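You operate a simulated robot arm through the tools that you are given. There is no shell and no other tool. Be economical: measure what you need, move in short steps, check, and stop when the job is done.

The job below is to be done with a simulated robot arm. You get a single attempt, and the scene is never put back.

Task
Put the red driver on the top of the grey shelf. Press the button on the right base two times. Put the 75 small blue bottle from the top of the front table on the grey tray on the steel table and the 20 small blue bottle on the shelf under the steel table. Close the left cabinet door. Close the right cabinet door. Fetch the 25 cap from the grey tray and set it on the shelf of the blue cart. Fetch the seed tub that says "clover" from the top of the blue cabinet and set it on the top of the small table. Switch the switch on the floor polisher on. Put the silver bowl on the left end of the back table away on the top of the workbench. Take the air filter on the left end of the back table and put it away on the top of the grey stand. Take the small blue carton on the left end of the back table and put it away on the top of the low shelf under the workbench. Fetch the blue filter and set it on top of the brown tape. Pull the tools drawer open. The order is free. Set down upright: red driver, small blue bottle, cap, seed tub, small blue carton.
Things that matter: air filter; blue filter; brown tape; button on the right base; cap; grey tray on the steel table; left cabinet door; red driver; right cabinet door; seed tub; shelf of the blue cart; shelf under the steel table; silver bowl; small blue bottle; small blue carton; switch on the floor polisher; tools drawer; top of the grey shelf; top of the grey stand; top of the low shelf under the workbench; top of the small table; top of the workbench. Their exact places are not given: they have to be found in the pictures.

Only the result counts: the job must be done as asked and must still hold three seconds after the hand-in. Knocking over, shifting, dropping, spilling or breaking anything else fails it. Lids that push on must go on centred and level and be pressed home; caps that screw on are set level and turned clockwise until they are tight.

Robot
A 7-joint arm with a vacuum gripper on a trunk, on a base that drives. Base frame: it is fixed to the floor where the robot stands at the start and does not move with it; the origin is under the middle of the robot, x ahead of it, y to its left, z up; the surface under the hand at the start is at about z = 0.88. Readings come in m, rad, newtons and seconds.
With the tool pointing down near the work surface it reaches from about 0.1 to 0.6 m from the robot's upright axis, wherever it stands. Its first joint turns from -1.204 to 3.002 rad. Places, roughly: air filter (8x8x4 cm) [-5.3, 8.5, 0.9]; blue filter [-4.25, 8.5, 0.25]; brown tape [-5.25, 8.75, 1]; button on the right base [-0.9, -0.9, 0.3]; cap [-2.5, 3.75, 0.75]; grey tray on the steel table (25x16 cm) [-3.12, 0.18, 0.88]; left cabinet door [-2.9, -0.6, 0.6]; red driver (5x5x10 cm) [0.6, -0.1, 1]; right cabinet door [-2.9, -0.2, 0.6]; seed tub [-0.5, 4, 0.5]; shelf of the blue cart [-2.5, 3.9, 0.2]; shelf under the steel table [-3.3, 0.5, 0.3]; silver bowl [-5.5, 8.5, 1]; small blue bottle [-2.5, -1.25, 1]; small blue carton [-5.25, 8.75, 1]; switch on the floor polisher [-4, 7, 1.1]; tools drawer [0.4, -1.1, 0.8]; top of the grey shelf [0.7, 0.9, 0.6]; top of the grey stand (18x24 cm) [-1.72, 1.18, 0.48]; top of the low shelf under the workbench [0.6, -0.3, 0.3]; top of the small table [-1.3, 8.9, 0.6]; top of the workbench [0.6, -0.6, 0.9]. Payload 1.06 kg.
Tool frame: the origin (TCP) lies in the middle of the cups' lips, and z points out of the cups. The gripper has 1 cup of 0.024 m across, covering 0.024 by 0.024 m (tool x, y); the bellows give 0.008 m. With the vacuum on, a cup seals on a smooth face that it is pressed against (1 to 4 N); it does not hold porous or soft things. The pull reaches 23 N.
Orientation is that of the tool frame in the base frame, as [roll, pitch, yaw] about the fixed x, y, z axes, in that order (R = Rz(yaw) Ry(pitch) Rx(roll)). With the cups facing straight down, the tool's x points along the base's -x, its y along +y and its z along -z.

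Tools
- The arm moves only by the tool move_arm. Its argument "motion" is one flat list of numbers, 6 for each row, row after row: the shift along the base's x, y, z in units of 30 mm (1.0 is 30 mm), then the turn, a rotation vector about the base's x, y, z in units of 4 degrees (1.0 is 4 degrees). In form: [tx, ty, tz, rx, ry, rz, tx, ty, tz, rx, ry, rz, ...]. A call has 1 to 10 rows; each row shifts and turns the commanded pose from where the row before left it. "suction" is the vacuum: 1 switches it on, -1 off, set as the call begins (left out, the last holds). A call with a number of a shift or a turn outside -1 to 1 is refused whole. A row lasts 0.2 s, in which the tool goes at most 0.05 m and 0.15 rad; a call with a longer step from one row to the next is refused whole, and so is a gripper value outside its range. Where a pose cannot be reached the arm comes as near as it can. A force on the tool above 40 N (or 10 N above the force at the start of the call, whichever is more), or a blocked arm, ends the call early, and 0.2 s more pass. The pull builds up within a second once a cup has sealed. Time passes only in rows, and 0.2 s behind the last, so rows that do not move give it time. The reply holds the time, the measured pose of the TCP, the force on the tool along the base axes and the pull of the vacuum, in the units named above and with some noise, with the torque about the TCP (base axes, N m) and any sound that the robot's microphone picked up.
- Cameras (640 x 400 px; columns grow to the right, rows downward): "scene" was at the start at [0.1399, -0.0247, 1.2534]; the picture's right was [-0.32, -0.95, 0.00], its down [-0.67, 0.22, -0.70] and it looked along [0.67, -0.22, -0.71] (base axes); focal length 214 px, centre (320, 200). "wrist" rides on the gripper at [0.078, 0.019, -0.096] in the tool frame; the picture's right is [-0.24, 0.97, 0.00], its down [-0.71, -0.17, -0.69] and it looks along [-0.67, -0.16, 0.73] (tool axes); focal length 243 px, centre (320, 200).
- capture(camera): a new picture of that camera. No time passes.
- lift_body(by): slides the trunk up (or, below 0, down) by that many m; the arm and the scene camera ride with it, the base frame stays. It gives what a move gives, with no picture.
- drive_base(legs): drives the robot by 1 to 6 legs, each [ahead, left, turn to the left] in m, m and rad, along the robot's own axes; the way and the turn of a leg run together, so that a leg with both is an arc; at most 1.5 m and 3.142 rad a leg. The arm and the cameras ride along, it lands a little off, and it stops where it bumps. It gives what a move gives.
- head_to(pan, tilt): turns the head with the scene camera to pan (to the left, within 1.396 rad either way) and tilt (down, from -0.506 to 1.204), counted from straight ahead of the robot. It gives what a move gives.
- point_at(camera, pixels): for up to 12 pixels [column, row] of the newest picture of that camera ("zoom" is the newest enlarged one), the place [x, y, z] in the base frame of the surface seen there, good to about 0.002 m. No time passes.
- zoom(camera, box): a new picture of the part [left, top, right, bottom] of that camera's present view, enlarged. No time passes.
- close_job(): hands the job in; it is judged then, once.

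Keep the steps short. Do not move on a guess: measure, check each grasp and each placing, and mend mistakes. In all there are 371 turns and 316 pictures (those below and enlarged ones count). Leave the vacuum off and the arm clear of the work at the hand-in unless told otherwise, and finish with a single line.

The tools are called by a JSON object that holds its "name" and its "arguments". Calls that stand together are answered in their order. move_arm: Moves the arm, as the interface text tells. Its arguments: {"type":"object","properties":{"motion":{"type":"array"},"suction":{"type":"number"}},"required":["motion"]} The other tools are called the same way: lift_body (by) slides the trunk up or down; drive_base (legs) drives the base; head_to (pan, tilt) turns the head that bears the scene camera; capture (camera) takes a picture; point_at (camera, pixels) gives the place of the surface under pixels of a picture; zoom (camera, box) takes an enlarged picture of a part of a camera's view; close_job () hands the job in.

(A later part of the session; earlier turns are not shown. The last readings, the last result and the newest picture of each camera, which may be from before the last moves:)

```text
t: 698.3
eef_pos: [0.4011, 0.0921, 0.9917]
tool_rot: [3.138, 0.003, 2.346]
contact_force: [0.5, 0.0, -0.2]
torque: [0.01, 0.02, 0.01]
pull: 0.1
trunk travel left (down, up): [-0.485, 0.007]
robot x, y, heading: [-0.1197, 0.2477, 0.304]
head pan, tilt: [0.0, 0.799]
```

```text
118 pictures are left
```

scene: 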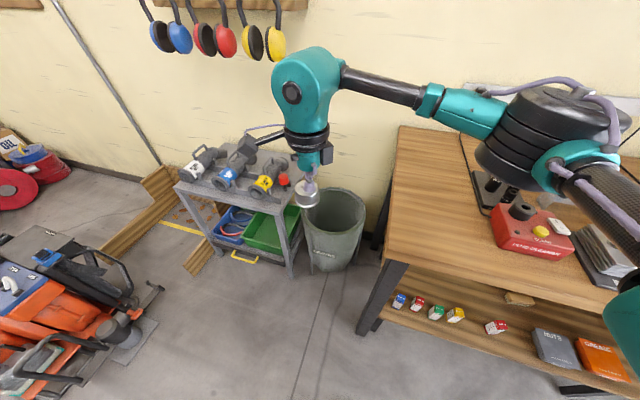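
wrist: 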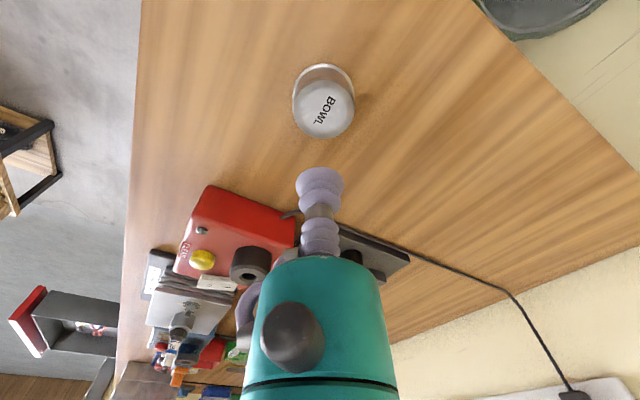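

Bowl placed. While here I'll survey the low shelf for the carton's spot.

{"name": "head_to", "arguments": {"pan": -0.4, "tilt": 0.9}}

{"name": "capture", "arguments": {"camera": "scene"}}

```text
t: 699.1
eef_pos: [0.4007, 0.0912, 0.9917]
tool_rot: [3.138, 0.003, 2.346]
contact_force: [0.2, -0.5, -0.4]
torque: [0.02, -0.01, -0.02]
pull: 0.0
trunk travel left (down, up): [-0.485, 0.007]
robot x, y, heading: [-0.1216, 0.2462, 0.299]
head pan, tilt: [-0.4, 0.901]
```

```text
117 pictures are left
```

scene: 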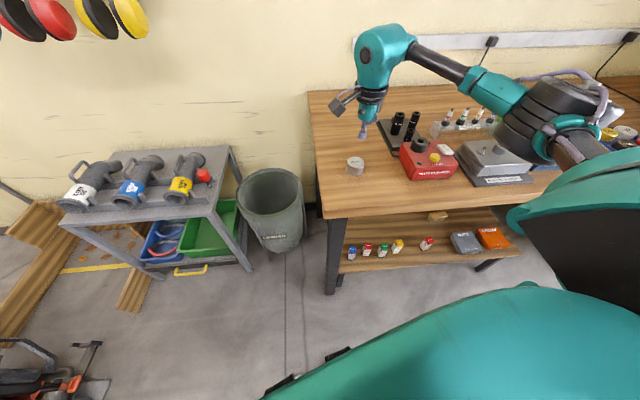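

{"name": "zoom", "arguments": {"camera": "scene", "box": [320, 210, 530, 300]}}

{"name": "point_at", "arguments": {"camera": "zoom", "pixels": [[115, 190], [145, 185], [180, 190], [220, 170], [285, 175], [250, 190], [320, 170], [200, 150], [100, 150], [330, 205], [120, 225], [380, 130]]}}

```text
3.05 times, centred on (425, 255) of scene
```

zoom: 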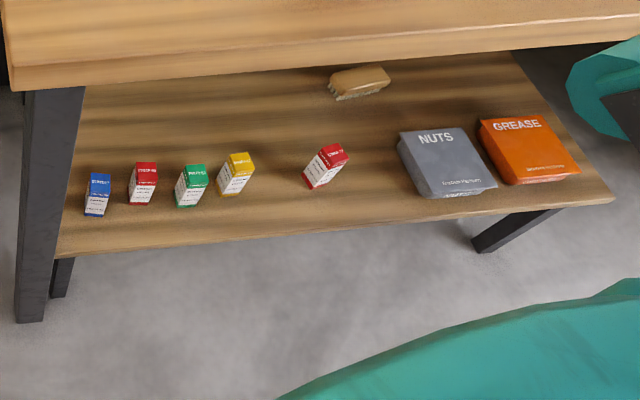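

```text
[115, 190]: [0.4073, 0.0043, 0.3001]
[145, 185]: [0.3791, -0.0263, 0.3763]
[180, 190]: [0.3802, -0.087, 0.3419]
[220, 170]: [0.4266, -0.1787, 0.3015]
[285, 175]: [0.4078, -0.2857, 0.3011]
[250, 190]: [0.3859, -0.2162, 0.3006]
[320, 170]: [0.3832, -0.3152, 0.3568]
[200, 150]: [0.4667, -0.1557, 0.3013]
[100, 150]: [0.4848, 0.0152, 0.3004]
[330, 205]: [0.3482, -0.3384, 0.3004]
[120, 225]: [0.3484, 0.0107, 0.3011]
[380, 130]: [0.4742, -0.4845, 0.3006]
```

Gap for the carton: (0.375,-0.235) on the low shelf (z 0.301). Now drive back for the carton.

{"name": "drive_base", "arguments": {"legs": [[-0.595, 0.917, 0], [0, 0, 1.21], [1.247, 0.076, 0], [1.19, 0.173, 0], [0.874, 0.454, 0], [0.97, 0.51, 0]]}}

{"name": "drive_base", "arguments": {"legs": [[1.086, 0.267, 0], [1.405, 0.286, 0], [0, 0, 1.6], [1.5, 0, 0], [1.3, 0, 0]]}}

```text
t: 722.1
eef_pos: [-0.7248, 3.8197, 0.991]
tool_rot: [3.135, 0.005, -2.732]
contact_force: [-0.1, -0.4, 1.3]
torque: [0.02, -0.01, 0.02]
pull: 0.1
trunk travel left (down, up): [-0.485, 0.007]
robot x, y, heading: [-1.0559, 3.384, 1.507]
head pan, tilt: [-0.4, 0.901]
stopped in leg 4: the robot was blocked; the commanded pose is now the measured one
```

```text
t: 723.4
eef_pos: [-0.7338, 3.8311, 0.9912]
tool_rot: [3.137, 0.003, -2.731]
contact_force: [-1.6, -0.1, -0.5]
torque: [0.0, -0.01, 0.02]
pull: 0.1
trunk travel left (down, up): [-0.485, 0.007]
robot x, y, heading: [-1.0655, 3.3963, 1.507]
head pan, tilt: [-0.4, 0.901]
stopped in leg 1: the robot was blocked; the commanded pose is now the measured one
```

Blocked. I bumped something at (-1.06,3.4). Back off to the left and look.

{"name": "drive_base", "arguments": {"legs": [[0, 0.15, 0]]}}

{"name": "head_to", "arguments": {"pan": -0.9, "tilt": 0.9}}

{"name": "capture", "arguments": {"camera": "scene"}}

```text
t: 725.3
eef_pos: [-0.8868, 3.8417, 0.9912]
tool_rot: [3.137, 0.005, -2.733]
contact_force: [0.1, -0.2, 0.1]
torque: [0.0, 0.04, 0.02]
pull: 0.1
trunk travel left (down, up): [-0.485, 0.007]
robot x, y, heading: [-1.2144, 3.4045, 1.503]
head pan, tilt: [-0.4, 0.901]
```

```text
t: 726.3
eef_pos: [-0.8854, 3.8421, 0.9914]
tool_rot: [3.137, 0.004, -2.732]
contact_force: [0.3, -0.1, 0.1]
torque: [0.0, -0.01, 0.02]
pull: 0.0
trunk travel left (down, up): [-0.485, 0.007]
robot x, y, heading: [-1.2153, 3.4062, 1.504]
head pan, tilt: [-0.901, 0.901]
```

```text
115 pictures are left
```

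scene: 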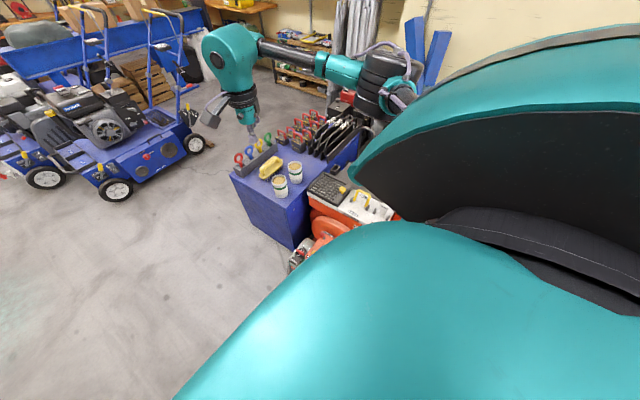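

{"name": "drive_base", "arguments": {"legs": [[0.881, 0.31, 0], [0.968, 0.516, 0], [1.084, 0.273, 0], [1.404, 0.295, 0], [0, 0, 1.6], [1.5, 0, 0]]}}

{"name": "drive_base", "arguments": {"legs": [[1.25, 0, 0], [0, 0, -1.1]]}}

{"name": "head_to", "arguments": {"pan": -0.3, "tilt": 0.75}}

{"name": "capture", "arguments": {"camera": "scene"}}

```text
t: 759.6
eef_pos: [-4.3187, 8.2659, 0.9908]
tool_rot: [3.136, 0.004, -1.134]
contact_force: [-0.5, -0.2, 0.4]
torque: [0.0, 0.02, 0.0]
pull: 0.0
trunk travel left (down, up): [-0.485, 0.007]
robot x, y, heading: [-3.8751, 7.9451, 3.101]
head pan, tilt: [-0.901, 0.901]
```

```text
t: 765.3
eef_pos: [-5.4914, 8.309, 0.9915]
tool_rot: [3.141, 0.006, -1.133]
contact_force: [-0.5, -0.5, -0.4]
torque: [-0.01, 0.0, 0.01]
pull: 0.1
trunk travel left (down, up): [-0.485, 0.007]
robot x, y, heading: [-5.0508, 7.9915, 3.1]
head pan, tilt: [-0.901, 0.901]
stopped in leg 1: the robot was blocked; the commanded pose is now the measured one
```

```text
t: 766.3
eef_pos: [-5.4912, 8.3091, 0.9904]
tool_rot: [-3.14, 0.006, -1.133]
contact_force: [0.6, -0.3, -0.3]
torque: [-0.04, 0.0, -0.01]
pull: 0.0
trunk travel left (down, up): [-0.485, 0.007]
robot x, y, heading: [-5.0545, 7.9904, 3.103]
head pan, tilt: [-0.3, 0.75]
```

```text
114 pictures are left
```

scene: 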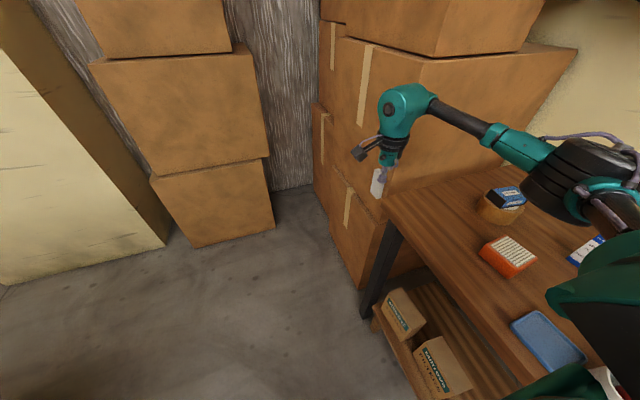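

The hand touched the cardboard stack. Back off and then turn toward the table.

{"name": "drive_base", "arguments": {"legs": [[-0.15, 0.0, 0]]}}

{"name": "capture", "arguments": {"camera": "scene"}}

{"name": "point_at", "arguments": {"camera": "scene", "pixels": [[360, 170], [340, 240], [390, 200], [370, 110], [420, 140], [500, 195], [585, 245], [510, 250]]}}

```text
t: 767.7
eef_pos: [-5.3441, 8.3055, 0.9893]
tool_rot: [-3.139, 0.001, -1.13]
contact_force: [-0.8, -0.2, 0.0]
torque: [0.01, 0.02, -0.01]
pull: 0.0
trunk travel left (down, up): [-0.485, 0.007]
robot x, y, heading: [-4.9043, 7.9833, 3.103]
head pan, tilt: [-0.3, 0.75]
```

```text
113 pictures are left
```

scene: 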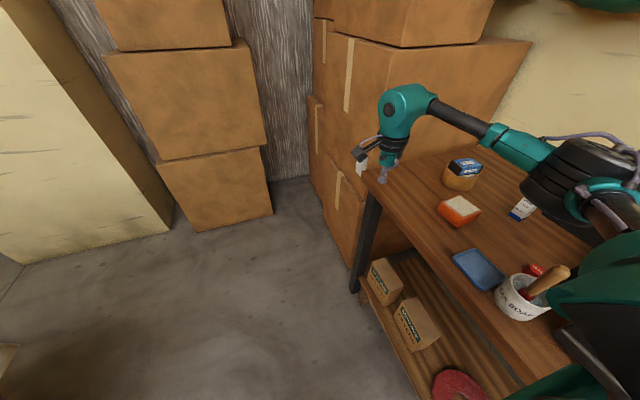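

```text
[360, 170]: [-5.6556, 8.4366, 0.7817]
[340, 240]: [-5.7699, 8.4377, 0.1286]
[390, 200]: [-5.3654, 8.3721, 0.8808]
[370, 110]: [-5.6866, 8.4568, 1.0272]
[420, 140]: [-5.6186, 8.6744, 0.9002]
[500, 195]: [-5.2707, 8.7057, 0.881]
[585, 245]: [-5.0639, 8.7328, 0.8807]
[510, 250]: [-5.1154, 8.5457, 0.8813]
```

Raise and retract the arm before turning.

{"name": "move_arm", "arguments": {"motion": [0.6, -0.4, 0.8, 0, 0, 0, 0.6, -0.4, 0.8, 0, 0, 0, 0.6, -0.4, 0.8, 0, 0, 0, 0.6, -0.4, 0.8, 0, 0, 0, 0, 0, 0.8, 0, 0, 0, 0, 0, 0.8, 0, 0, 0, 0, 0, 0.8, 0, 0, 0]}}

{"name": "drive_base", "arguments": {"legs": [[0.05, 0.1, 0], [0, 0, -1.1]]}}

{"name": "head_to", "arguments": {"pan": 0.1, "tilt": 0.7}}

{"name": "capture", "arguments": {"camera": "scene"}}

```text
t: 769.3
eef_pos: [-5.2739, 8.2561, 1.1564]
tool_rot: [-3.137, 0.002, -1.132]
contact_force: [0.4, -0.6, 0.1]
torque: [0.02, 0.02, -0.02]
pull: 0.1
trunk travel left (down, up): [-0.485, 0.007]
robot x, y, heading: [-4.9035, 7.9844, 3.101]
head pan, tilt: [-0.3, 0.75]
```

```text
t: 773.6
eef_pos: [-4.8814, 8.3367, 1.1553]
tool_rot: [-3.138, 0.002, -2.241]
contact_force: [0.1, 0.4, 0.2]
torque: [0.01, -0.02, 0.01]
pull: 0.1
trunk travel left (down, up): [-0.485, 0.007]
robot x, y, heading: [-4.9587, 7.885, 1.994]
head pan, tilt: [-0.3, 0.75]
```

```text
t: 774.5
eef_pos: [-4.8815, 8.3379, 1.1556]
tool_rot: [-3.138, 0.002, -2.24]
contact_force: [-0.5, -0.7, 0.0]
torque: [-0.03, -0.01, 0.04]
pull: 0.0
trunk travel left (down, up): [-0.485, 0.007]
robot x, y, heading: [-4.9559, 7.8838, 1.995]
head pan, tilt: [0.099, 0.7]
```

```text
112 pictures are left
```

scene: 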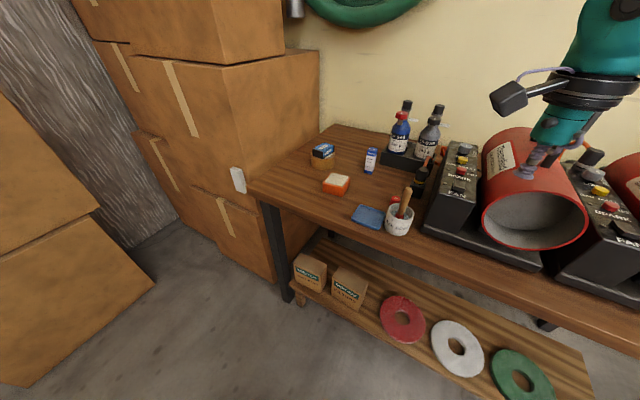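

{"name": "drive_base", "arguments": {"legs": [[0.099, 0.219, 0], [0.155, -0.07, 0]]}}

{"name": "head_to", "arguments": {"pan": -0.3, "tilt": 0.8}}

{"name": "capture", "arguments": {"camera": "scene"}}

```text
t: 778.1
eef_pos: [-5.1307, 8.5057, 1.1551]
tool_rot: [-3.139, 0.002, -2.235]
contact_force: [-0.4, 0.6, 0.2]
torque: [-0.02, 0.04, -0.02]
pull: 0.1
trunk travel left (down, up): [-0.485, 0.007]
robot x, y, heading: [-5.2054, 8.056, 1.999]
head pan, tilt: [0.099, 0.7]
```

```text
t: 779.0
eef_pos: [-5.1308, 8.5048, 1.1567]
tool_rot: [-3.136, 0.002, -2.237]
contact_force: [-0.1, -0.6, 0.7]
torque: [-0.04, -0.01, 0.0]
pull: 0.1
trunk travel left (down, up): [-0.485, 0.007]
robot x, y, heading: [-5.2065, 8.0511, 2.002]
head pan, tilt: [-0.3, 0.799]
```

```text
111 pictures are left
```

scene: 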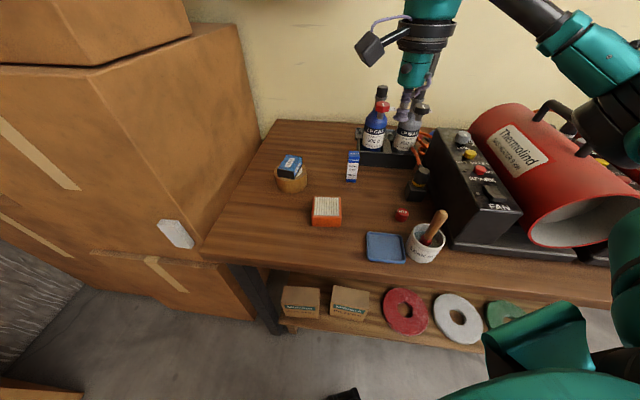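

Zoom on the carton's top for its centre.

{"name": "zoom", "arguments": {"camera": "scene", "box": [336, 145, 368, 190]}}

{"name": "point_at", "arguments": {"camera": "zoom", "pixels": [[290, 70], [355, 80], [320, 60], [325, 85], [325, 75]]}}

```text
8.89 times, centred on (352, 168) of scene
```

zoom: 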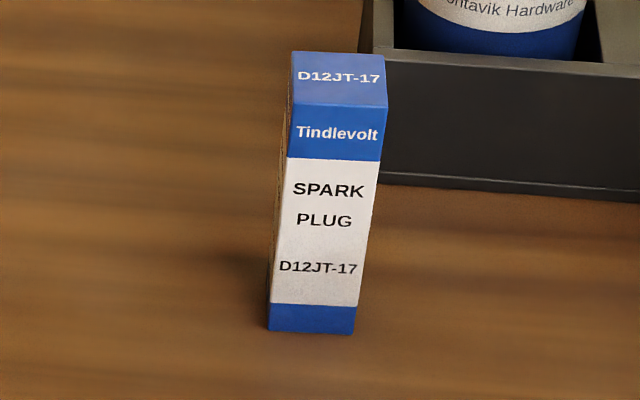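

```text
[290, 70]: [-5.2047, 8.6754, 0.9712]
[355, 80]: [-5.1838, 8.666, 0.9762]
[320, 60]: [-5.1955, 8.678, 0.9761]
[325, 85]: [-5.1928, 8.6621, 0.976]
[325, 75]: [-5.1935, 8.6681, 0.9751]
```

{"name": "point_at", "arguments": {"camera": "zoom", "pixels": [[296, 56], [379, 60], [383, 104], [292, 100], [338, 80]]}}

{"name": "move_arm", "arguments": {"motion": [-0.33, 0.9, 0, 0, 0, 0, -0.33, 0.9, -0.5, 0, 0, 0, -0.33, 0.9, -0.5, 0, 0, 0, -0.33, 0.9, -0.6, 0, 0, 0, -0.33, 0.9, -0.6, 0, 0, 0, -0.33, 0.9, -0.6, 0, 0, 0]}}

```text
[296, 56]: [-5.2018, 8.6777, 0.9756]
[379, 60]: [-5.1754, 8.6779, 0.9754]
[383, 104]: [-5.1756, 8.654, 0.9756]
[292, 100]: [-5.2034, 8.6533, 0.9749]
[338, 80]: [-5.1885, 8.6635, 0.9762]
```

```text
t: 780.4
eef_pos: [-5.1892, 8.6676, 1.0716]
tool_rot: [-3.14, 0.004, -2.236]
contact_force: [-0.1, 0.8, 0.1]
torque: [0.01, 0.02, -0.02]
pull: 0.0
trunk travel left (down, up): [-0.485, 0.007]
robot x, y, heading: [-5.2027, 8.052, 1.996]
head pan, tilt: [-0.3, 0.799]
```

Top is 27×25 mm, centre (-5.1889,8.6657). Align carefully.

{"name": "move_arm", "arguments": {"motion": [0, -0.06, -0.9, 0, 0, 0, 0, 0, -0.9, 0, 0, 0, 0, 0, -0.9, 0, 0, 0]}}

{"name": "zoom", "arguments": {"camera": "scene", "box": [328, 130, 376, 170]}}

{"name": "zoom", "arguments": {"camera": "wrist", "box": [260, 120, 380, 210]}}

```text
t: 781.2
eef_pos: [-5.1888, 8.6655, 0.99]
tool_rot: [-3.138, 0.001, -2.236]
contact_force: [0.2, -0.3, -0.5]
torque: [0.04, 0.05, 0.01]
pull: 0.1
trunk travel left (down, up): [-0.485, 0.007]
robot x, y, heading: [-5.2051, 8.0542, 2.003]
head pan, tilt: [-0.3, 0.799]
```

```text
10.00 times, centred on (352, 150) of scene
```

zoom: 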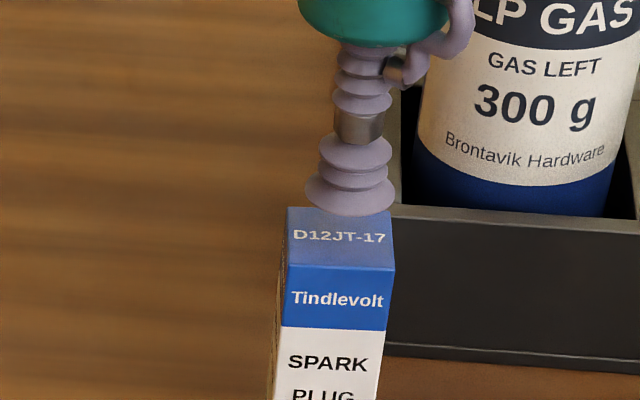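

```text
4.44 times, centred on (320, 165) of wrist
```

zoom: 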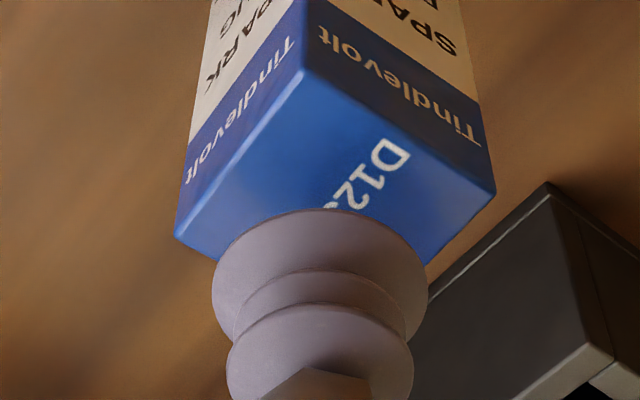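

Good alignment. Descend with vacuum and press.

{"name": "move_arm", "arguments": {"motion": [-0.02, 0, -0.35, 0, 0, 0, 0, 0, -0.12, 0, 0, 0, 0, 0, -0.06, 0, 0, 0, 0, 0, 0, 0, 0, 0, 0, 0, 0, 0, 0, 0, 0, 0, 0, 0, 0, 0], "suction": 1}}

```text
t: 782.6
eef_pos: [-5.191, 8.6656, 0.9752]
tool_rot: [-3.137, 0.003, -2.235]
contact_force: [0.7, -0.4, 0.2]
torque: [0.01, -0.01, 0.01]
pull: 23.8
trunk travel left (down, up): [-0.485, 0.007]
robot x, y, heading: [-5.2019, 8.052, 2.0]
head pan, tilt: [-0.3, 0.799]
```

Sealed, but press a little more to seat the cup before lifting.

{"name": "move_arm", "arguments": {"motion": [0, 0, -0.06, 0, 0, 0, 0, 0, -0.04, 0, 0, 0, 0, 0, 0, 0, 0, 0, 0, 0, 0, 0, 0, 0]}}

{"name": "move_arm", "arguments": {"motion": [0, 0, 0.3, 0, 0, 0, 0, 0, 0.5, 0, 0, 0, 0, 0, 0.8, 0, 0, 0, 0, 0, 0.9, 0, 0, 0, 0, -0.5, 0.9, 0, 0, 0, 0, -0.8, 0.9, 0, 0, 0, 0, -0.8, 0, 0, 0, 0, 0, -0.8, 0, 0, 0, 0, 0, -0.8, 0, 0, 0, 0]}}

{"name": "capture", "arguments": {"camera": "scene"}}

```text
t: 783.6
eef_pos: [-5.1907, 8.664, 0.9744]
tool_rot: [-3.14, 0.004, -2.235]
contact_force: [0.6, 2.9, 13.3]
torque: [0.07, -0.01, 0.02]
pull: 23.1
trunk travel left (down, up): [-0.485, 0.007]
robot x, y, heading: [-5.2076, 8.0512, 2.0]
head pan, tilt: [-0.3, 0.799]
```

```text
t: 785.6
eef_pos: [-5.192, 8.5547, 1.1001]
tool_rot: [-3.138, 0.001, -2.237]
contact_force: [0.7, 0.1, -0.4]
torque: [-0.01, 0.02, 0.04]
pull: 22.7
trunk travel left (down, up): [-0.485, 0.007]
robot x, y, heading: [-5.208, 8.0519, 1.998]
head pan, tilt: [-0.3, 0.799]
```

```text
107 pictures are left
```

scene: 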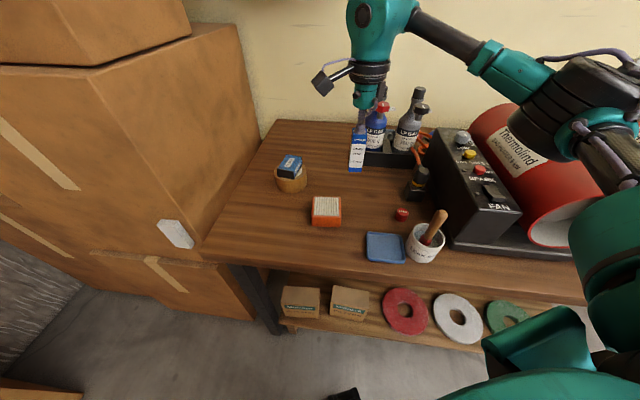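

Carton held. Retract and raise a bit more, then drive out.

{"name": "move_arm", "arguments": {"motion": [-0.3, -0.8, 0.5, 0, 0, 0, -0.3, -0.8, 0.5, 0, 0, 0, -0.3, -0.8, 0.5, 0, 0, 0, -0.2, -0.8, 0, 0, 0, 0]}}

{"name": "drive_base", "arguments": {"legs": [[-0.25, 0.11, 0], [0, 0, -0.5], [0, 0, -0.5], [0, 0, -0.5], [0, 0, -0.5]]}}

{"name": "drive_base", "arguments": {"legs": [[1.5, 0, 0], [1.5, 0, 0], [0, 0, -0.5], [0, 0, -0.5], [0, 0, -0.55]]}}

```text
t: 786.6
eef_pos: [-5.225, 8.4563, 1.1467]
tool_rot: [-3.137, 0.001, -2.235]
contact_force: [-0.3, 0.0, -0.9]
torque: [0.01, 0.02, 0.02]
pull: 22.8
trunk travel left (down, up): [-0.485, 0.007]
robot x, y, heading: [-5.2039, 8.0494, 1.995]
head pan, tilt: [-0.3, 0.799]
```

```text
t: 794.2
eef_pos: [-4.8291, 7.6355, 1.147]
tool_rot: [-3.139, 0.003, 2.057]
contact_force: [-0.5, 0.1, 0.5]
torque: [0.03, 0.0, -0.01]
pull: 22.6
trunk travel left (down, up): [-0.485, 0.007]
robot x, y, heading: [-5.2068, 7.7848, 0.01]
head pan, tilt: [-0.3, 0.799]
```

```text
t: 813.0
eef_pos: [-2.342, 7.3575, 1.1467]
tool_rot: [-3.138, 0.002, 0.498]
contact_force: [-0.4, -0.3, -1.0]
torque: [-0.01, 0.0, 0.01]
pull: 23.2
trunk travel left (down, up): [-0.485, 0.007]
robot x, y, heading: [-2.1986, 7.7367, -1.551]
head pan, tilt: [-0.3, 0.799]
```

{"name": "drive_base", "arguments": {"legs": [[1.443, 0.121, 0], [1.304, 0.174, 0], [0.859, 0.433, 0]]}}

{"name": "drive_base", "arguments": {"legs": [[0.853, 0.133, 0], [0.903, 0.132, 0], [1.202, 0.096, 0]]}}

```text
t: 831.0
eef_pos: [-1.5486, 3.7738, 1.1453]
tool_rot: [-3.139, 0.001, 0.489]
contact_force: [0.1, 0.3, 0.4]
torque: [0.02, 0.01, 0.02]
pull: 22.7
trunk travel left (down, up): [-0.485, 0.007]
robot x, y, heading: [-1.4002, 4.1501, -1.558]
head pan, tilt: [-0.3, 0.799]
```

```text
t: 845.8
eef_pos: [-1.1405, 0.799, 1.1457]
tool_rot: [-3.138, 0.004, 0.492]
contact_force: [-1.2, 0.1, -0.7]
torque: [0.02, -0.02, -0.02]
pull: 22.7
trunk travel left (down, up): [-0.485, 0.007]
robot x, y, heading: [-0.992, 1.1791, -1.564]
head pan, tilt: [-0.3, 0.799]
```

Grip still good. Approach the bench front, turn to heading -0.12, and lower in the open.

{"name": "drive_base", "arguments": {"legs": [[1.15, 0.3, 0], [0, 0, 0.5], [0, 0, 0.5], [0, 0, 0.44]]}}

{"name": "lift_body", "arguments": {"by": -0.4}}

{"name": "lift_body", "arguments": {"by": -0.08}}

{"name": "move_arm", "arguments": {"motion": [0.2, 0, -0.9, 0, 0, 0, 0.2, 0, -0.9, 0, 0, 0, 0.2, 0, -0.9, 0, 0, 0, 0.2, 0, -0.9, 0, 0, 0, 0.2, 0, -0.9, 0, 0, 0, 0.2, 0, -0.9, 0, 0, 0, 0.2, 0, -0.9, 0, 0, 0]}}

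{"name": "head_to", "arguments": {"pan": -0.2, "tilt": 0.6}}

{"name": "capture", "arguments": {"camera": "scene"}}

```text
t: 855.9
eef_pos: [-0.3241, -0.1451, 1.1462]
tool_rot: [-3.14, 0.001, 1.927]
contact_force: [0.6, -0.1, -0.5]
torque: [0.04, -0.04, 0.02]
pull: 22.4
trunk travel left (down, up): [-0.485, 0.007]
robot x, y, heading: [-0.6786, 0.0478, -0.121]
head pan, tilt: [-0.3, 0.799]
```

```text
t: 859.7
eef_pos: [-0.3249, -0.1458, 0.747]
tool_rot: [-3.139, 0.002, 1.929]
contact_force: [0.0, -0.6, -0.5]
torque: [0.03, 0.01, 0.01]
pull: 22.6
trunk travel left (down, up): [-0.085, 0.407]
robot x, y, heading: [-0.682, 0.0492, -0.123]
head pan, tilt: [-0.3, 0.799]
```

```text
t: 860.9
eef_pos: [-0.3253, -0.1457, 0.6661]
tool_rot: [-3.138, 0.003, 1.929]
contact_force: [-0.8, 0.3, 0.0]
torque: [0.0, -0.01, 0.0]
pull: 23.1
trunk travel left (down, up): [-0.005, 0.487]
robot x, y, heading: [-0.6803, 0.048, -0.117]
head pan, tilt: [-0.3, 0.799]
```

```text
t: 862.5
eef_pos: [-0.2836, -0.1467, 0.475]
tool_rot: [-3.138, 0.002, 1.928]
contact_force: [0.0, -0.4, -0.4]
torque: [0.01, -0.03, 0.01]
pull: 23.0
trunk travel left (down, up): [-0.005, 0.487]
robot x, y, heading: [-0.681, 0.0472, -0.122]
head pan, tilt: [-0.3, 0.799]
```

```text
t: 863.2
eef_pos: [-0.2838, -0.1478, 0.4747]
tool_rot: [-3.138, 0.004, 1.927]
contact_force: [0.2, 0.3, -0.5]
torque: [0.01, 0.03, 0.04]
pull: 22.7
trunk travel left (down, up): [-0.005, 0.487]
robot x, y, heading: [-0.678, 0.0468, -0.115]
head pan, tilt: [-0.201, 0.6]
```

```text
106 pictures are left
```

scene: 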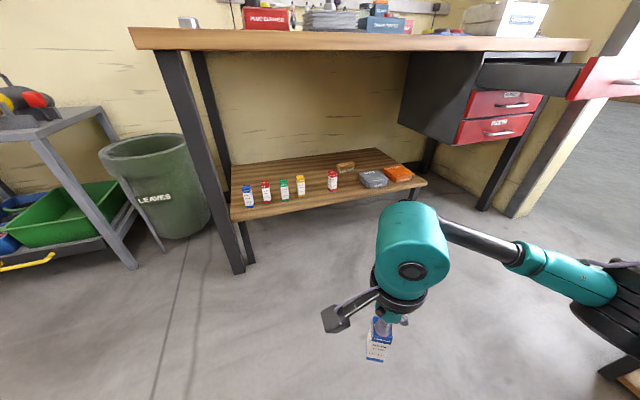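

{"name": "zoom", "arguments": {"camera": "scene", "box": [230, 145, 430, 225]}}

{"name": "point_at", "arguments": {"camera": "zoom", "pixels": [[225, 125], [330, 110], [275, 150], [275, 130], [280, 165], [225, 155], [330, 140], [300, 120]]}}

```text
3.20 times, centred on (330, 185) of scene
```

zoom: 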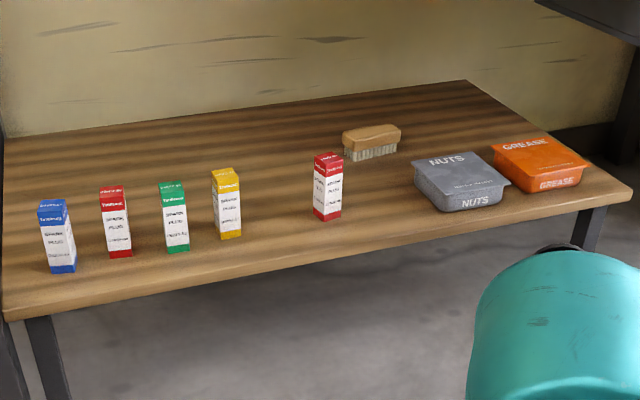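

```text
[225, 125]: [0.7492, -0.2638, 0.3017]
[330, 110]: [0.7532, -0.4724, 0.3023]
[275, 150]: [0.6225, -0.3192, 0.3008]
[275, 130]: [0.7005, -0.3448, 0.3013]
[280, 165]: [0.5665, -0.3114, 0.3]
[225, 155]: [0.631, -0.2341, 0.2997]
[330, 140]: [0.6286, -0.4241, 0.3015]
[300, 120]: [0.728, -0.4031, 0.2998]
```

{"name": "point_at", "arguments": {"camera": "zoom", "pixels": [[230, 205], [328, 190], [280, 230], [275, 215], [120, 225], [300, 250], [400, 240]]}}

```text
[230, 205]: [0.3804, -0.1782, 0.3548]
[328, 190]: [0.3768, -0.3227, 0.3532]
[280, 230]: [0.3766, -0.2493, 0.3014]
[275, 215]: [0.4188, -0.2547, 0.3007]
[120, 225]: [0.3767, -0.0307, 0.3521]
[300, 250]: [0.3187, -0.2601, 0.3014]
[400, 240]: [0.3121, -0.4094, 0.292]
```

Gap centre (0.385,-0.25). Drive in.

{"name": "drive_base", "arguments": {"legs": [[0.59, -0.03, 0]]}}

{"name": "capture", "arguments": {"camera": "scene"}}

{"name": "capture", "arguments": {"camera": "wrist"}}

```text
t: 866.5
eef_pos: [0.2835, -0.2513, 0.4756]
tool_rot: [-3.139, 0.0, 1.922]
contact_force: [-0.6, 0.2, -0.7]
torque: [-0.01, -0.02, 0.0]
pull: 22.9
trunk travel left (down, up): [-0.005, 0.487]
robot x, y, heading: [-0.1168, -0.0522, -0.127]
head pan, tilt: [-0.201, 0.6]
```

```text
104 pictures are left
```

scene: 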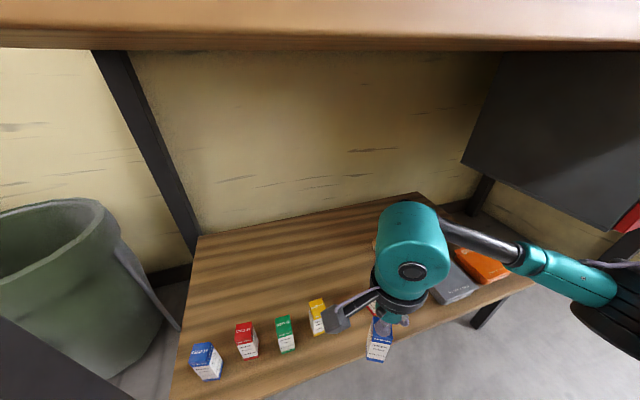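

```text
103 pictures are left
```

wrist: 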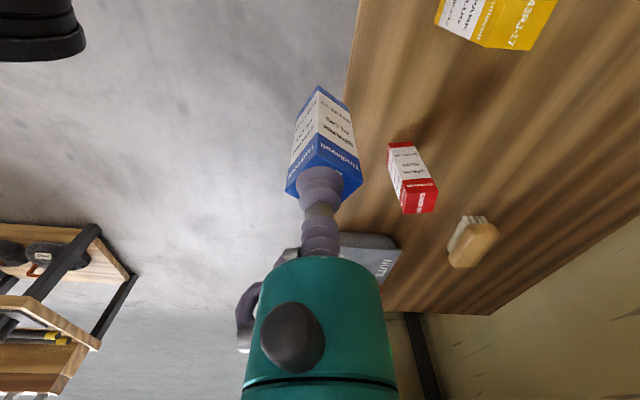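

{"name": "move_arm", "arguments": {"motion": [0.85, 0.02, -0.3, 0, 0, 0, 0.85, 0.02, -0.4, 0, 0, 0, 0.85, 0, -0.5, 0, 0, 0, 0.8, 0, -0.5, 0, 0, 0]}}

{"name": "capture", "arguments": {"camera": "wrist"}}

```text
t: 867.5
eef_pos: [0.382, -0.2509, 0.4225]
tool_rot: [-3.137, 0.002, 1.923]
contact_force: [-0.6, -0.7, -0.4]
torque: [0.0, 0.0, -0.05]
pull: 22.9
trunk travel left (down, up): [-0.005, 0.487]
robot x, y, heading: [-0.1115, -0.0509, -0.126]
head pan, tilt: [-0.201, 0.6]
```

```text
102 pictures are left
```

wrist: 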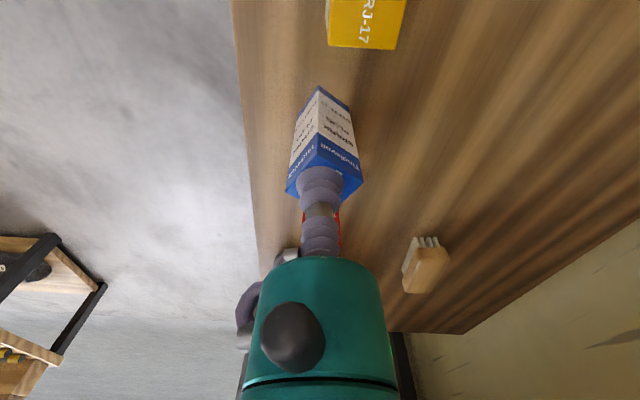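

{"name": "move_arm", "arguments": {"motion": [0, 0, -0.5, 0, 0, 0, 0, 0, -0.3, 0, 0, 0, 0, 0, -0.07, 0, 0, 0, 0, 0, 0, 0, 0, 0]}}

{"name": "move_arm", "arguments": {"motion": [0, 0, -0.06, 0, 0, 0, 0, 0, 0, 0, 0, 0]}}

```text
t: 868.5
eef_pos: [0.3831, -0.2501, 0.3978]
tool_rot: [-3.138, 0.002, 1.924]
contact_force: [-0.7, -0.9, -1.2]
torque: [0.03, -0.02, -0.01]
pull: 22.8
trunk travel left (down, up): [-0.005, 0.487]
robot x, y, heading: [-0.1122, -0.0533, -0.126]
head pan, tilt: [-0.201, 0.6]
```

```text
t: 869.1
eef_pos: [0.3829, -0.2508, 0.3952]
tool_rot: [-3.138, 0.001, 1.921]
contact_force: [-0.2, 0.4, -0.4]
torque: [0.01, -0.04, 0.0]
pull: 22.7
trunk travel left (down, up): [-0.005, 0.487]
robot x, y, heading: [-0.1117, -0.0534, -0.125]
head pan, tilt: [-0.201, 0.6]
```

{"name": "move_arm", "arguments": {"motion": [0, 0, -0.04, 0, 0, 0, 0, 0, 0, 0, 0, 0]}}

```text
t: 869.7
eef_pos: [0.384, -0.2505, 0.3962]
tool_rot: [-3.138, 0.002, 1.923]
contact_force: [-1.4, -0.9, 6.4]
torque: [-0.01, 0.02, 0.02]
pull: 22.9
trunk travel left (down, up): [-0.005, 0.487]
robot x, y, heading: [-0.1128, -0.0554, -0.129]
head pan, tilt: [-0.201, 0.6]
```

Contact at 6.4 N. Release, rise, and check.

{"name": "move_arm", "arguments": {"motion": [0, 0, 0, 0, 0, 0, 0, 0, 0, 0, 0, 0, 0, 0, 0, 0, 0, 0, 0, 0, 0, 0, 0, 0, 0, 0, 0.1, 0, 0, 0, 0, 0, 0.4, 0, 0, 0, 0, 0, 0.9, 0, 0, 0, 0, 0, 0.9, 0, 0, 0], "suction": -1}}

{"name": "capture", "arguments": {"camera": "wrist"}}

{"name": "drive_base", "arguments": {"legs": [[-0.55, 0.05, 0]]}}

{"name": "capture", "arguments": {"camera": "scene"}}

```text
t: 871.5
eef_pos: [0.3821, -0.2494, 0.463]
tool_rot: [-3.138, 0.001, 1.921]
contact_force: [0.4, 0.0, 0.1]
torque: [0.0, -0.05, 0.0]
pull: 0.1
trunk travel left (down, up): [-0.005, 0.487]
robot x, y, heading: [-0.1113, -0.0562, -0.122]
head pan, tilt: [-0.201, 0.6]
```

```text
101 pictures are left
```

wrist: 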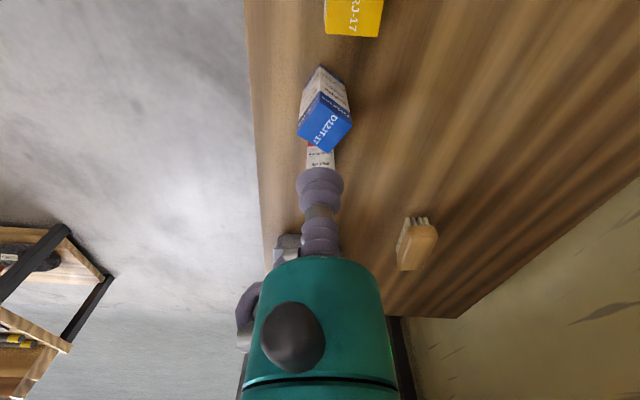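

```text
t: 874.7
eef_pos: [-0.1632, -0.1364, 0.463]
tool_rot: [-3.138, 0.003, 1.891]
contact_force: [0.0, -0.6, 0.4]
torque: [0.03, 0.02, -0.01]
pull: 0.3
trunk travel left (down, up): [-0.005, 0.487]
robot x, y, heading: [-0.65, 0.0742, -0.158]
head pan, tilt: [-0.201, 0.6]
```

```text
100 pictures are left
```

scene: 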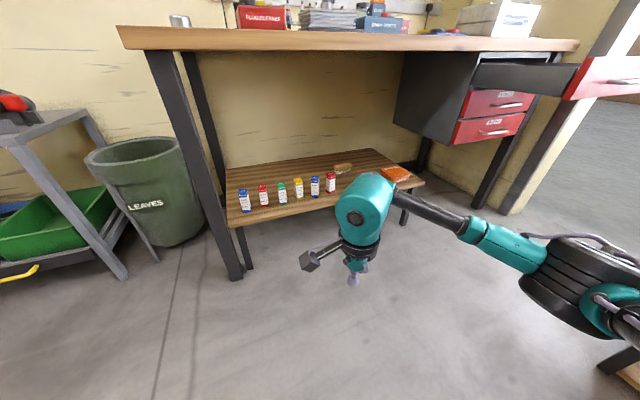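

The carton stands in the row. Raise and drive back north for the air filter.

{"name": "lift_body", "arguments": {"by": 0.4}}

{"name": "lift_body", "arguments": {"by": 0.08}}

{"name": "move_arm", "arguments": {"motion": [-0.5, 0, 0.9, 0, 0, 0, -0.5, 0, 0.9, 0, 0, 0, -0.3, 0, 0.9, 0, 0, 0, -0.3, 0, 0.9, 0, 0, 0, 0, 0, 0.9, 0, 0, 0, 0, 0, 0.9, 0, 0, 0]}}

{"name": "drive_base", "arguments": {"legs": [[0, 0, 1.67], [1.108, 0.398, 0], [1.19, 0.193, 0], [0.889, 0.205, 0], [0.839, 0.202, 0], [0.821, 0.501, 0]]}}

{"name": "drive_base", "arguments": {"legs": [[1.285, 0.279, 0], [1.408, 0.236, 0], [0, 0, 1.6], [1.5, 0, 0], [1.2, 0.1, 0]]}}

```text
t: 878.5
eef_pos: [-0.1637, -0.1379, 0.8623]
tool_rot: [-3.138, 0.003, 1.89]
contact_force: [-0.1, 0.9, -0.4]
torque: [-0.01, 0.02, -0.02]
pull: 0.0
trunk travel left (down, up): [-0.405, 0.087]
robot x, y, heading: [-0.651, 0.0745, -0.159]
head pan, tilt: [-0.201, 0.6]
```

```text
t: 879.7
eef_pos: [-0.1631, -0.1384, 0.9416]
tool_rot: [-3.137, 0.003, 1.891]
contact_force: [0.7, 0.6, -0.3]
torque: [-0.01, 0.0, 0.0]
pull: 0.1
trunk travel left (down, up): [-0.485, 0.007]
robot x, y, heading: [-0.6523, 0.0741, -0.158]
head pan, tilt: [-0.201, 0.6]
```

```text
t: 881.1
eef_pos: [-0.2112, -0.1381, 1.1049]
tool_rot: [-3.137, 0.001, 1.891]
contact_force: [0.1, -0.4, -0.3]
torque: [-0.01, 0.0, -0.01]
pull: 0.1
trunk travel left (down, up): [-0.485, 0.007]
robot x, y, heading: [-0.6562, 0.0766, -0.159]
head pan, tilt: [-0.201, 0.6]
```

```text
t: 910.0
eef_pos: [-1.671, 5.4456, 1.1055]
tool_rot: [-3.138, 0.002, -2.727]
contact_force: [0.2, 0.0, -0.4]
torque: [-0.01, -0.01, 0.01]
pull: 0.1
trunk travel left (down, up): [-0.485, 0.007]
robot x, y, heading: [-1.8426, 4.9886, 1.508]
head pan, tilt: [-0.201, 0.6]
```

```text
t: 939.8
eef_pos: [-5.2218, 8.1511, 1.1042]
tool_rot: [-3.139, 0.002, -1.215]
contact_force: [0.4, -0.3, -1.0]
torque: [-0.02, 0.01, 0.02]
pull: 0.1
trunk travel left (down, up): [-0.485, 0.007]
robot x, y, heading: [-4.774, 7.953, 3.024]
head pan, tilt: [-0.201, 0.6]
```

First step away from the table, turn, then move in.

{"name": "drive_base", "arguments": {"legs": [[-0.023, 0.2, 0], [0, 0, -1.02], [0.16, 0.4, 0]]}}

{"name": "head_to", "arguments": {"pan": -0.2, "tilt": 0.75}}

{"name": "capture", "arguments": {"camera": "scene"}}

```text
t: 948.4
eef_pos: [-5.2504, 8.2357, 1.1045]
tool_rot: [-3.138, 0.002, -2.271]
contact_force: [0.5, 0.3, 0.7]
torque: [0.03, 0.02, -0.01]
pull: 0.1
trunk travel left (down, up): [-0.485, 0.007]
robot x, y, heading: [-5.1973, 7.7467, 1.963]
head pan, tilt: [-0.201, 0.6]
```

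```text
t: 949.1
eef_pos: [-5.2501, 8.2362, 1.1055]
tool_rot: [-3.138, 0.001, -2.27]
contact_force: [0.7, 0.3, 0.2]
torque: [0.01, -0.03, -0.01]
pull: 0.1
trunk travel left (down, up): [-0.485, 0.007]
robot x, y, heading: [-5.1984, 7.7502, 1.963]
head pan, tilt: [-0.201, 0.75]
```

```text
99 pictures are left
```

scene: 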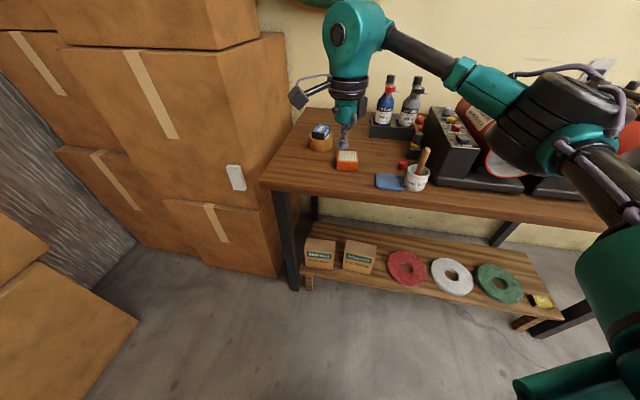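

{"name": "drive_base", "arguments": {"legs": [[0.231, -0.095, 0]]}}

{"name": "head_to", "arguments": {"pan": -0.2, "tilt": 0.9}}

{"name": "zoom", "arguments": {"camera": "scene", "box": [260, 100, 420, 220]}}

```text
t: 950.9
eef_pos: [-5.2453, 8.4848, 1.1062]
tool_rot: [-3.137, 0.001, -2.277]
contact_force: [0.5, 0.1, -0.3]
torque: [-0.04, 0.02, -0.04]
pull: 0.0
trunk travel left (down, up): [-0.485, 0.007]
robot x, y, heading: [-5.2005, 7.9983, 1.953]
head pan, tilt: [-0.201, 0.75]
```

```text
t: 951.6
eef_pos: [-5.2446, 8.4847, 1.1039]
tool_rot: [-3.138, 0.002, -2.279]
contact_force: [0.1, -0.1, 1.0]
torque: [0.02, -0.01, -0.02]
pull: 0.1
trunk travel left (down, up): [-0.485, 0.007]
robot x, y, heading: [-5.2003, 7.9947, 1.952]
head pan, tilt: [-0.201, 0.901]
```

```text
3.33 times, centred on (340, 160) of scene
```

zoom: 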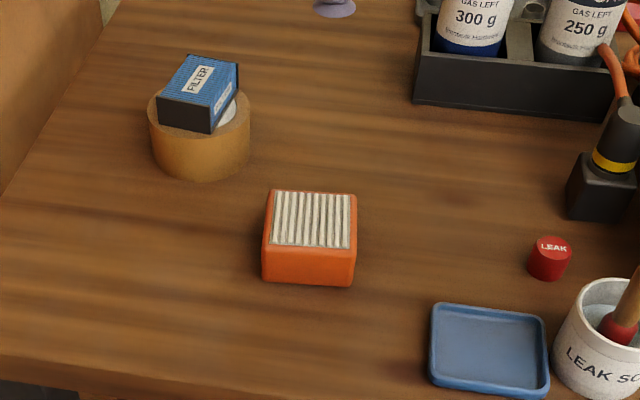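

{"name": "point_at", "arguments": {"camera": "zoom", "pixels": [[272, 193], [355, 197], [352, 245], [267, 243], [312, 220], [310, 280]]}}

{"name": "move_arm", "arguments": {"motion": [0.1, 0.4, -0.9, 0, 0, 0, 0.1, 0.4, -0.9, 0, 0, 0, 0, 0.2, -0.9, 0, 0, 0, 0, 0, -0.9, 0, 0, 0, 0, 0, -0.9, 0, 0, 0]}}

{"name": "zoom", "arguments": {"camera": "wrist", "box": [240, 80, 400, 220]}}

```text
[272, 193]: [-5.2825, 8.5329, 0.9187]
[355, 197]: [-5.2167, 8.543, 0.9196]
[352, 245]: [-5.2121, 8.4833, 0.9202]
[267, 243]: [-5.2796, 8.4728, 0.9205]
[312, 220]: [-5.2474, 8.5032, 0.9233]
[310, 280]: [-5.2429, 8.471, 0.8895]
```

```text
t: 952.8
eef_pos: [-5.2387, 8.5137, 0.9711]
tool_rot: [-3.138, 0.001, -2.279]
contact_force: [-0.5, 0.6, -0.5]
torque: [-0.01, 0.0, -0.02]
pull: 0.1
trunk travel left (down, up): [-0.485, 0.007]
robot x, y, heading: [-5.1973, 7.9956, 1.959]
head pan, tilt: [-0.201, 0.901]
```

```text
2.86 times, centred on (320, 150) of wrist
```

zoom: 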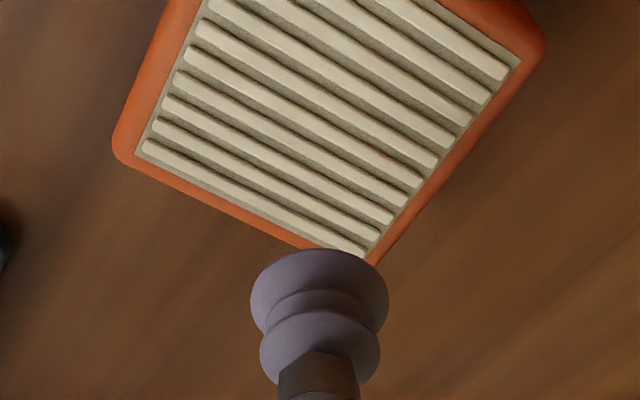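

The top has real ridges; it may not seal, but I'll test gently at the centre first.

{"name": "move_arm", "arguments": {"motion": [-0.3, -0.2, -0.9, 0, 0, 0, 0, 0, -0.5, 0, 0, 0, 0, 0, -0.15, 0, 0, 0, 0, 0, -0.07, 0, 0, 0, 0, 0, -0.05, 0, 0, 0, 0, 0, 0, 0, 0, 0, 0, 0, 0, 0, 0, 0, 0, 0, 0, 0, 0, 0], "suction": 1}}

```text
t: 954.6
eef_pos: [-5.2493, 8.5072, 0.9205]
tool_rot: [-3.138, 0.002, -2.277]
contact_force: [0.0, 0.3, -0.1]
torque: [0.01, -0.04, 0.01]
pull: 22.8
trunk travel left (down, up): [-0.485, 0.007]
robot x, y, heading: [-5.1987, 7.9975, 1.955]
head pan, tilt: [-0.201, 0.901]
```

Sealed at 22.8 N. Seat it a little more, then lift.

{"name": "move_arm", "arguments": {"motion": [0, 0, -0.06, 0, 0, 0, 0, 0, -0.04, 0, 0, 0, 0, 0, 0, 0, 0, 0]}}

{"name": "move_arm", "arguments": {"motion": [0, 0, 0.3, 0, 0, 0, 0, 0, 0.5, 0, 0, 0, 0, 0, 0.8, 0, 0, 0, 0, 0, 0.9, 0, 0, 0, 0, -0.3, 0.9, 0, 0, 0, 0, -0.7, 0.9, 0, 0, 0, 0, -0.7, 0.6, 0, 0, 0, 0, -0.7, 0, 0, 0, 0]}}

{"name": "capture", "arguments": {"camera": "scene"}}

```text
t: 955.4
eef_pos: [-5.2487, 8.507, 0.9186]
tool_rot: [3.141, 0.002, -2.278]
contact_force: [1.8, 0.0, 12.0]
torque: [-0.03, 0.0, 0.02]
pull: 23.0
trunk travel left (down, up): [-0.485, 0.007]
robot x, y, heading: [-5.1972, 7.9932, 1.958]
head pan, tilt: [-0.201, 0.901]
```

```text
t: 957.2
eef_pos: [-5.2499, 8.4363, 1.0658]
tool_rot: [-3.139, 0.002, -2.278]
contact_force: [-0.3, -0.5, -0.9]
torque: [0.01, -0.03, -0.01]
pull: 23.2
trunk travel left (down, up): [-0.485, 0.007]
robot x, y, heading: [-5.2013, 7.9932, 1.956]
head pan, tilt: [-0.201, 0.901]
```

```text
96 pictures are left
```

scene: 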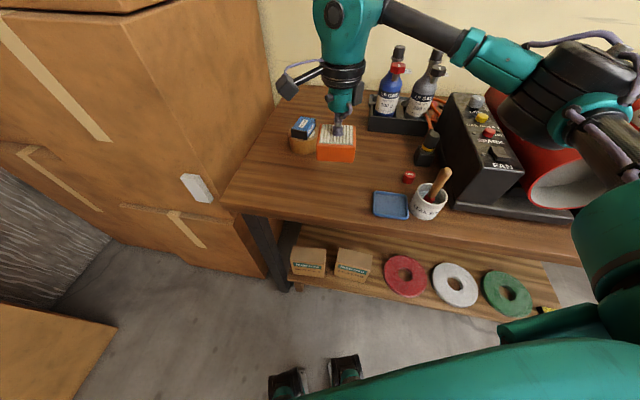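

Held. Retract and start the trip to the grey stand.

{"name": "move_arm", "arguments": {"motion": [-0.1, -0.8, 0.5, 0, 0, 0, -0.1, -0.5, 0.5, 0, 0, 0, 0, -0.3, 0.5, 0, 0, 0]}}

{"name": "drive_base", "arguments": {"legs": [[-0.22, 0.09, 0], [0, 0, -0.5], [0, 0, -0.5], [0, 0, -0.5], [0, 0, -0.456]]}}

{"name": "drive_base", "arguments": {"legs": [[1.5, 0, 0], [1.5, 0, 0], [0, 0, -0.5], [0, 0, -0.5], [0, 0, -0.55]]}}

```text
t: 958.0
eef_pos: [-5.2548, 8.3858, 1.1091]
tool_rot: [-3.138, 0.001, -2.276]
contact_force: [0.1, 0.1, -1.0]
torque: [-0.01, 0.02, 0.02]
pull: 23.2
trunk travel left (down, up): [-0.485, 0.007]
robot x, y, heading: [-5.1992, 7.996, 1.959]
head pan, tilt: [-0.201, 0.901]
```

```text
t: 965.3
eef_pos: [-4.8165, 7.6679, 1.1083]
tool_rot: [-3.137, 0.002, 2.053]
contact_force: [-0.4, -1.1, -1.3]
torque: [0.0, -0.03, 0.02]
pull: 22.4
trunk travel left (down, up): [-0.485, 0.007]
robot x, y, heading: [-5.2004, 7.7663, 0.009]
head pan, tilt: [-0.201, 0.901]
```

```text
t: 983.9
eef_pos: [-2.3864, 7.3218, 1.1079]
tool_rot: [-3.139, 0.002, 0.436]
contact_force: [-0.5, -0.2, -0.3]
torque: [0.0, -0.01, 0.01]
pull: 23.1
trunk travel left (down, up): [-0.485, 0.007]
robot x, y, heading: [-2.2777, 7.7007, -1.61]
head pan, tilt: [-0.201, 0.901]
```

{"name": "drive_base", "arguments": {"legs": [[1.39, 0.282, 0], [1.291, 0.251, 0], [0.832, 0.483, 0]]}}

{"name": "drive_base", "arguments": {"legs": [[0.843, 0.183, 0], [1.09, 0.24, 0], [1.2, 0.1, 0], [0.5, -0.1, 0]]}}

{"name": "drive_base", "arguments": {"legs": [[0, 0, -0.5], [0, 0, -0.5], [0, 0, -0.5], [0, 0, -0.5], [0, 0, -0.55]]}}

{"name": "head_to", "arguments": {"pan": 0.2, "tilt": 0.6}}

{"name": "capture", "arguments": {"camera": "scene"}}

```text
t: 1001.8
eef_pos: [-1.4017, 3.7971, 1.1083]
tool_rot: [-3.137, 0.001, 0.475]
contact_force: [-0.8, 0.4, -0.8]
torque: [0.02, 0.01, -0.01]
pull: 22.8
trunk travel left (down, up): [-0.485, 0.007]
robot x, y, heading: [-1.3054, 4.1832, -1.573]
head pan, tilt: [-0.201, 0.901]
```

```text
t: 1020.1
eef_pos: [-0.9279, 0.1295, 1.1086]
tool_rot: [-3.138, 0.002, 0.515]
contact_force: [0.5, 0.2, -0.5]
torque: [0.02, 0.04, -0.01]
pull: 23.5
trunk travel left (down, up): [-0.485, 0.007]
robot x, y, heading: [-0.8506, 0.5148, -1.532]
head pan, tilt: [-0.201, 0.901]
```

```text
t: 1027.6
eef_pos: [-1.0078, 0.8755, 1.1086]
tool_rot: [-3.137, 0.001, -1.997]
contact_force: [1.0, 0.4, -1.1]
torque: [-0.01, 0.01, 0.0]
pull: 22.5
trunk travel left (down, up): [-0.485, 0.007]
robot x, y, heading: [-0.8451, 0.5126, 2.234]
head pan, tilt: [-0.201, 0.901]
```

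```text
t: 1028.5
eef_pos: [-1.0082, 0.8765, 1.1087]
tool_rot: [-3.138, 0.002, -1.995]
contact_force: [0.7, -0.3, -0.8]
torque: [0.0, 0.02, 0.0]
pull: 22.6
trunk travel left (down, up): [-0.485, 0.007]
robot x, y, heading: [-0.8469, 0.5183, 2.236]
head pan, tilt: [0.201, 0.6]
```

```text
95 pictures are left
```

scene: 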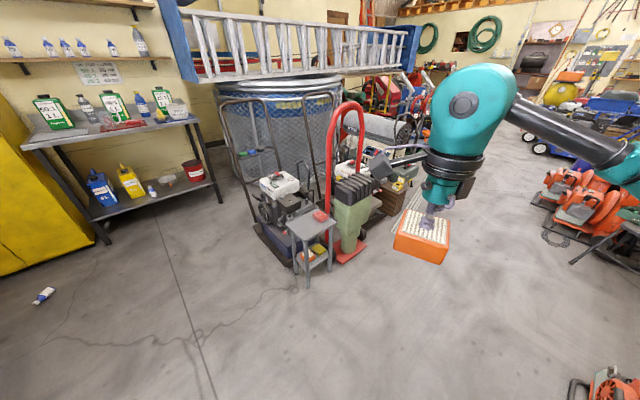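

{"name": "zoom", "arguments": {"camera": "scene", "box": [270, 180, 370, 280]}}

{"name": "point_at", "arguments": {"camera": "scene", "pixels": [[320, 215], [305, 222], [302, 234], [330, 222], [290, 222], [312, 230], [325, 105], [353, 130], [350, 240], [318, 212]]}}

```text
4.00 times, centred on (320, 230) of scene
```

zoom: 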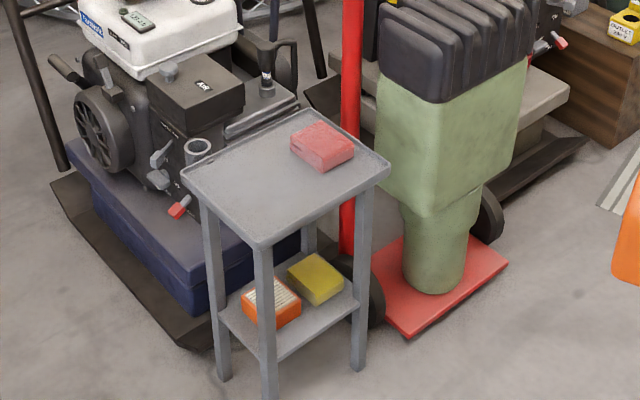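

```text
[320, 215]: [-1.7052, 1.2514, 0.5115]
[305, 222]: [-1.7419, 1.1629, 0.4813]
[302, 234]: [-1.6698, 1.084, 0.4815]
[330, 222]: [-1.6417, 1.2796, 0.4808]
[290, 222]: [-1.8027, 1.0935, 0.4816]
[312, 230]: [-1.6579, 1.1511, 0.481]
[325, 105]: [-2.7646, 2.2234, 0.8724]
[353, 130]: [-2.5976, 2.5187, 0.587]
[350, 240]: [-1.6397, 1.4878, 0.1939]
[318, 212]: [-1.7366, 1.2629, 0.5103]
```

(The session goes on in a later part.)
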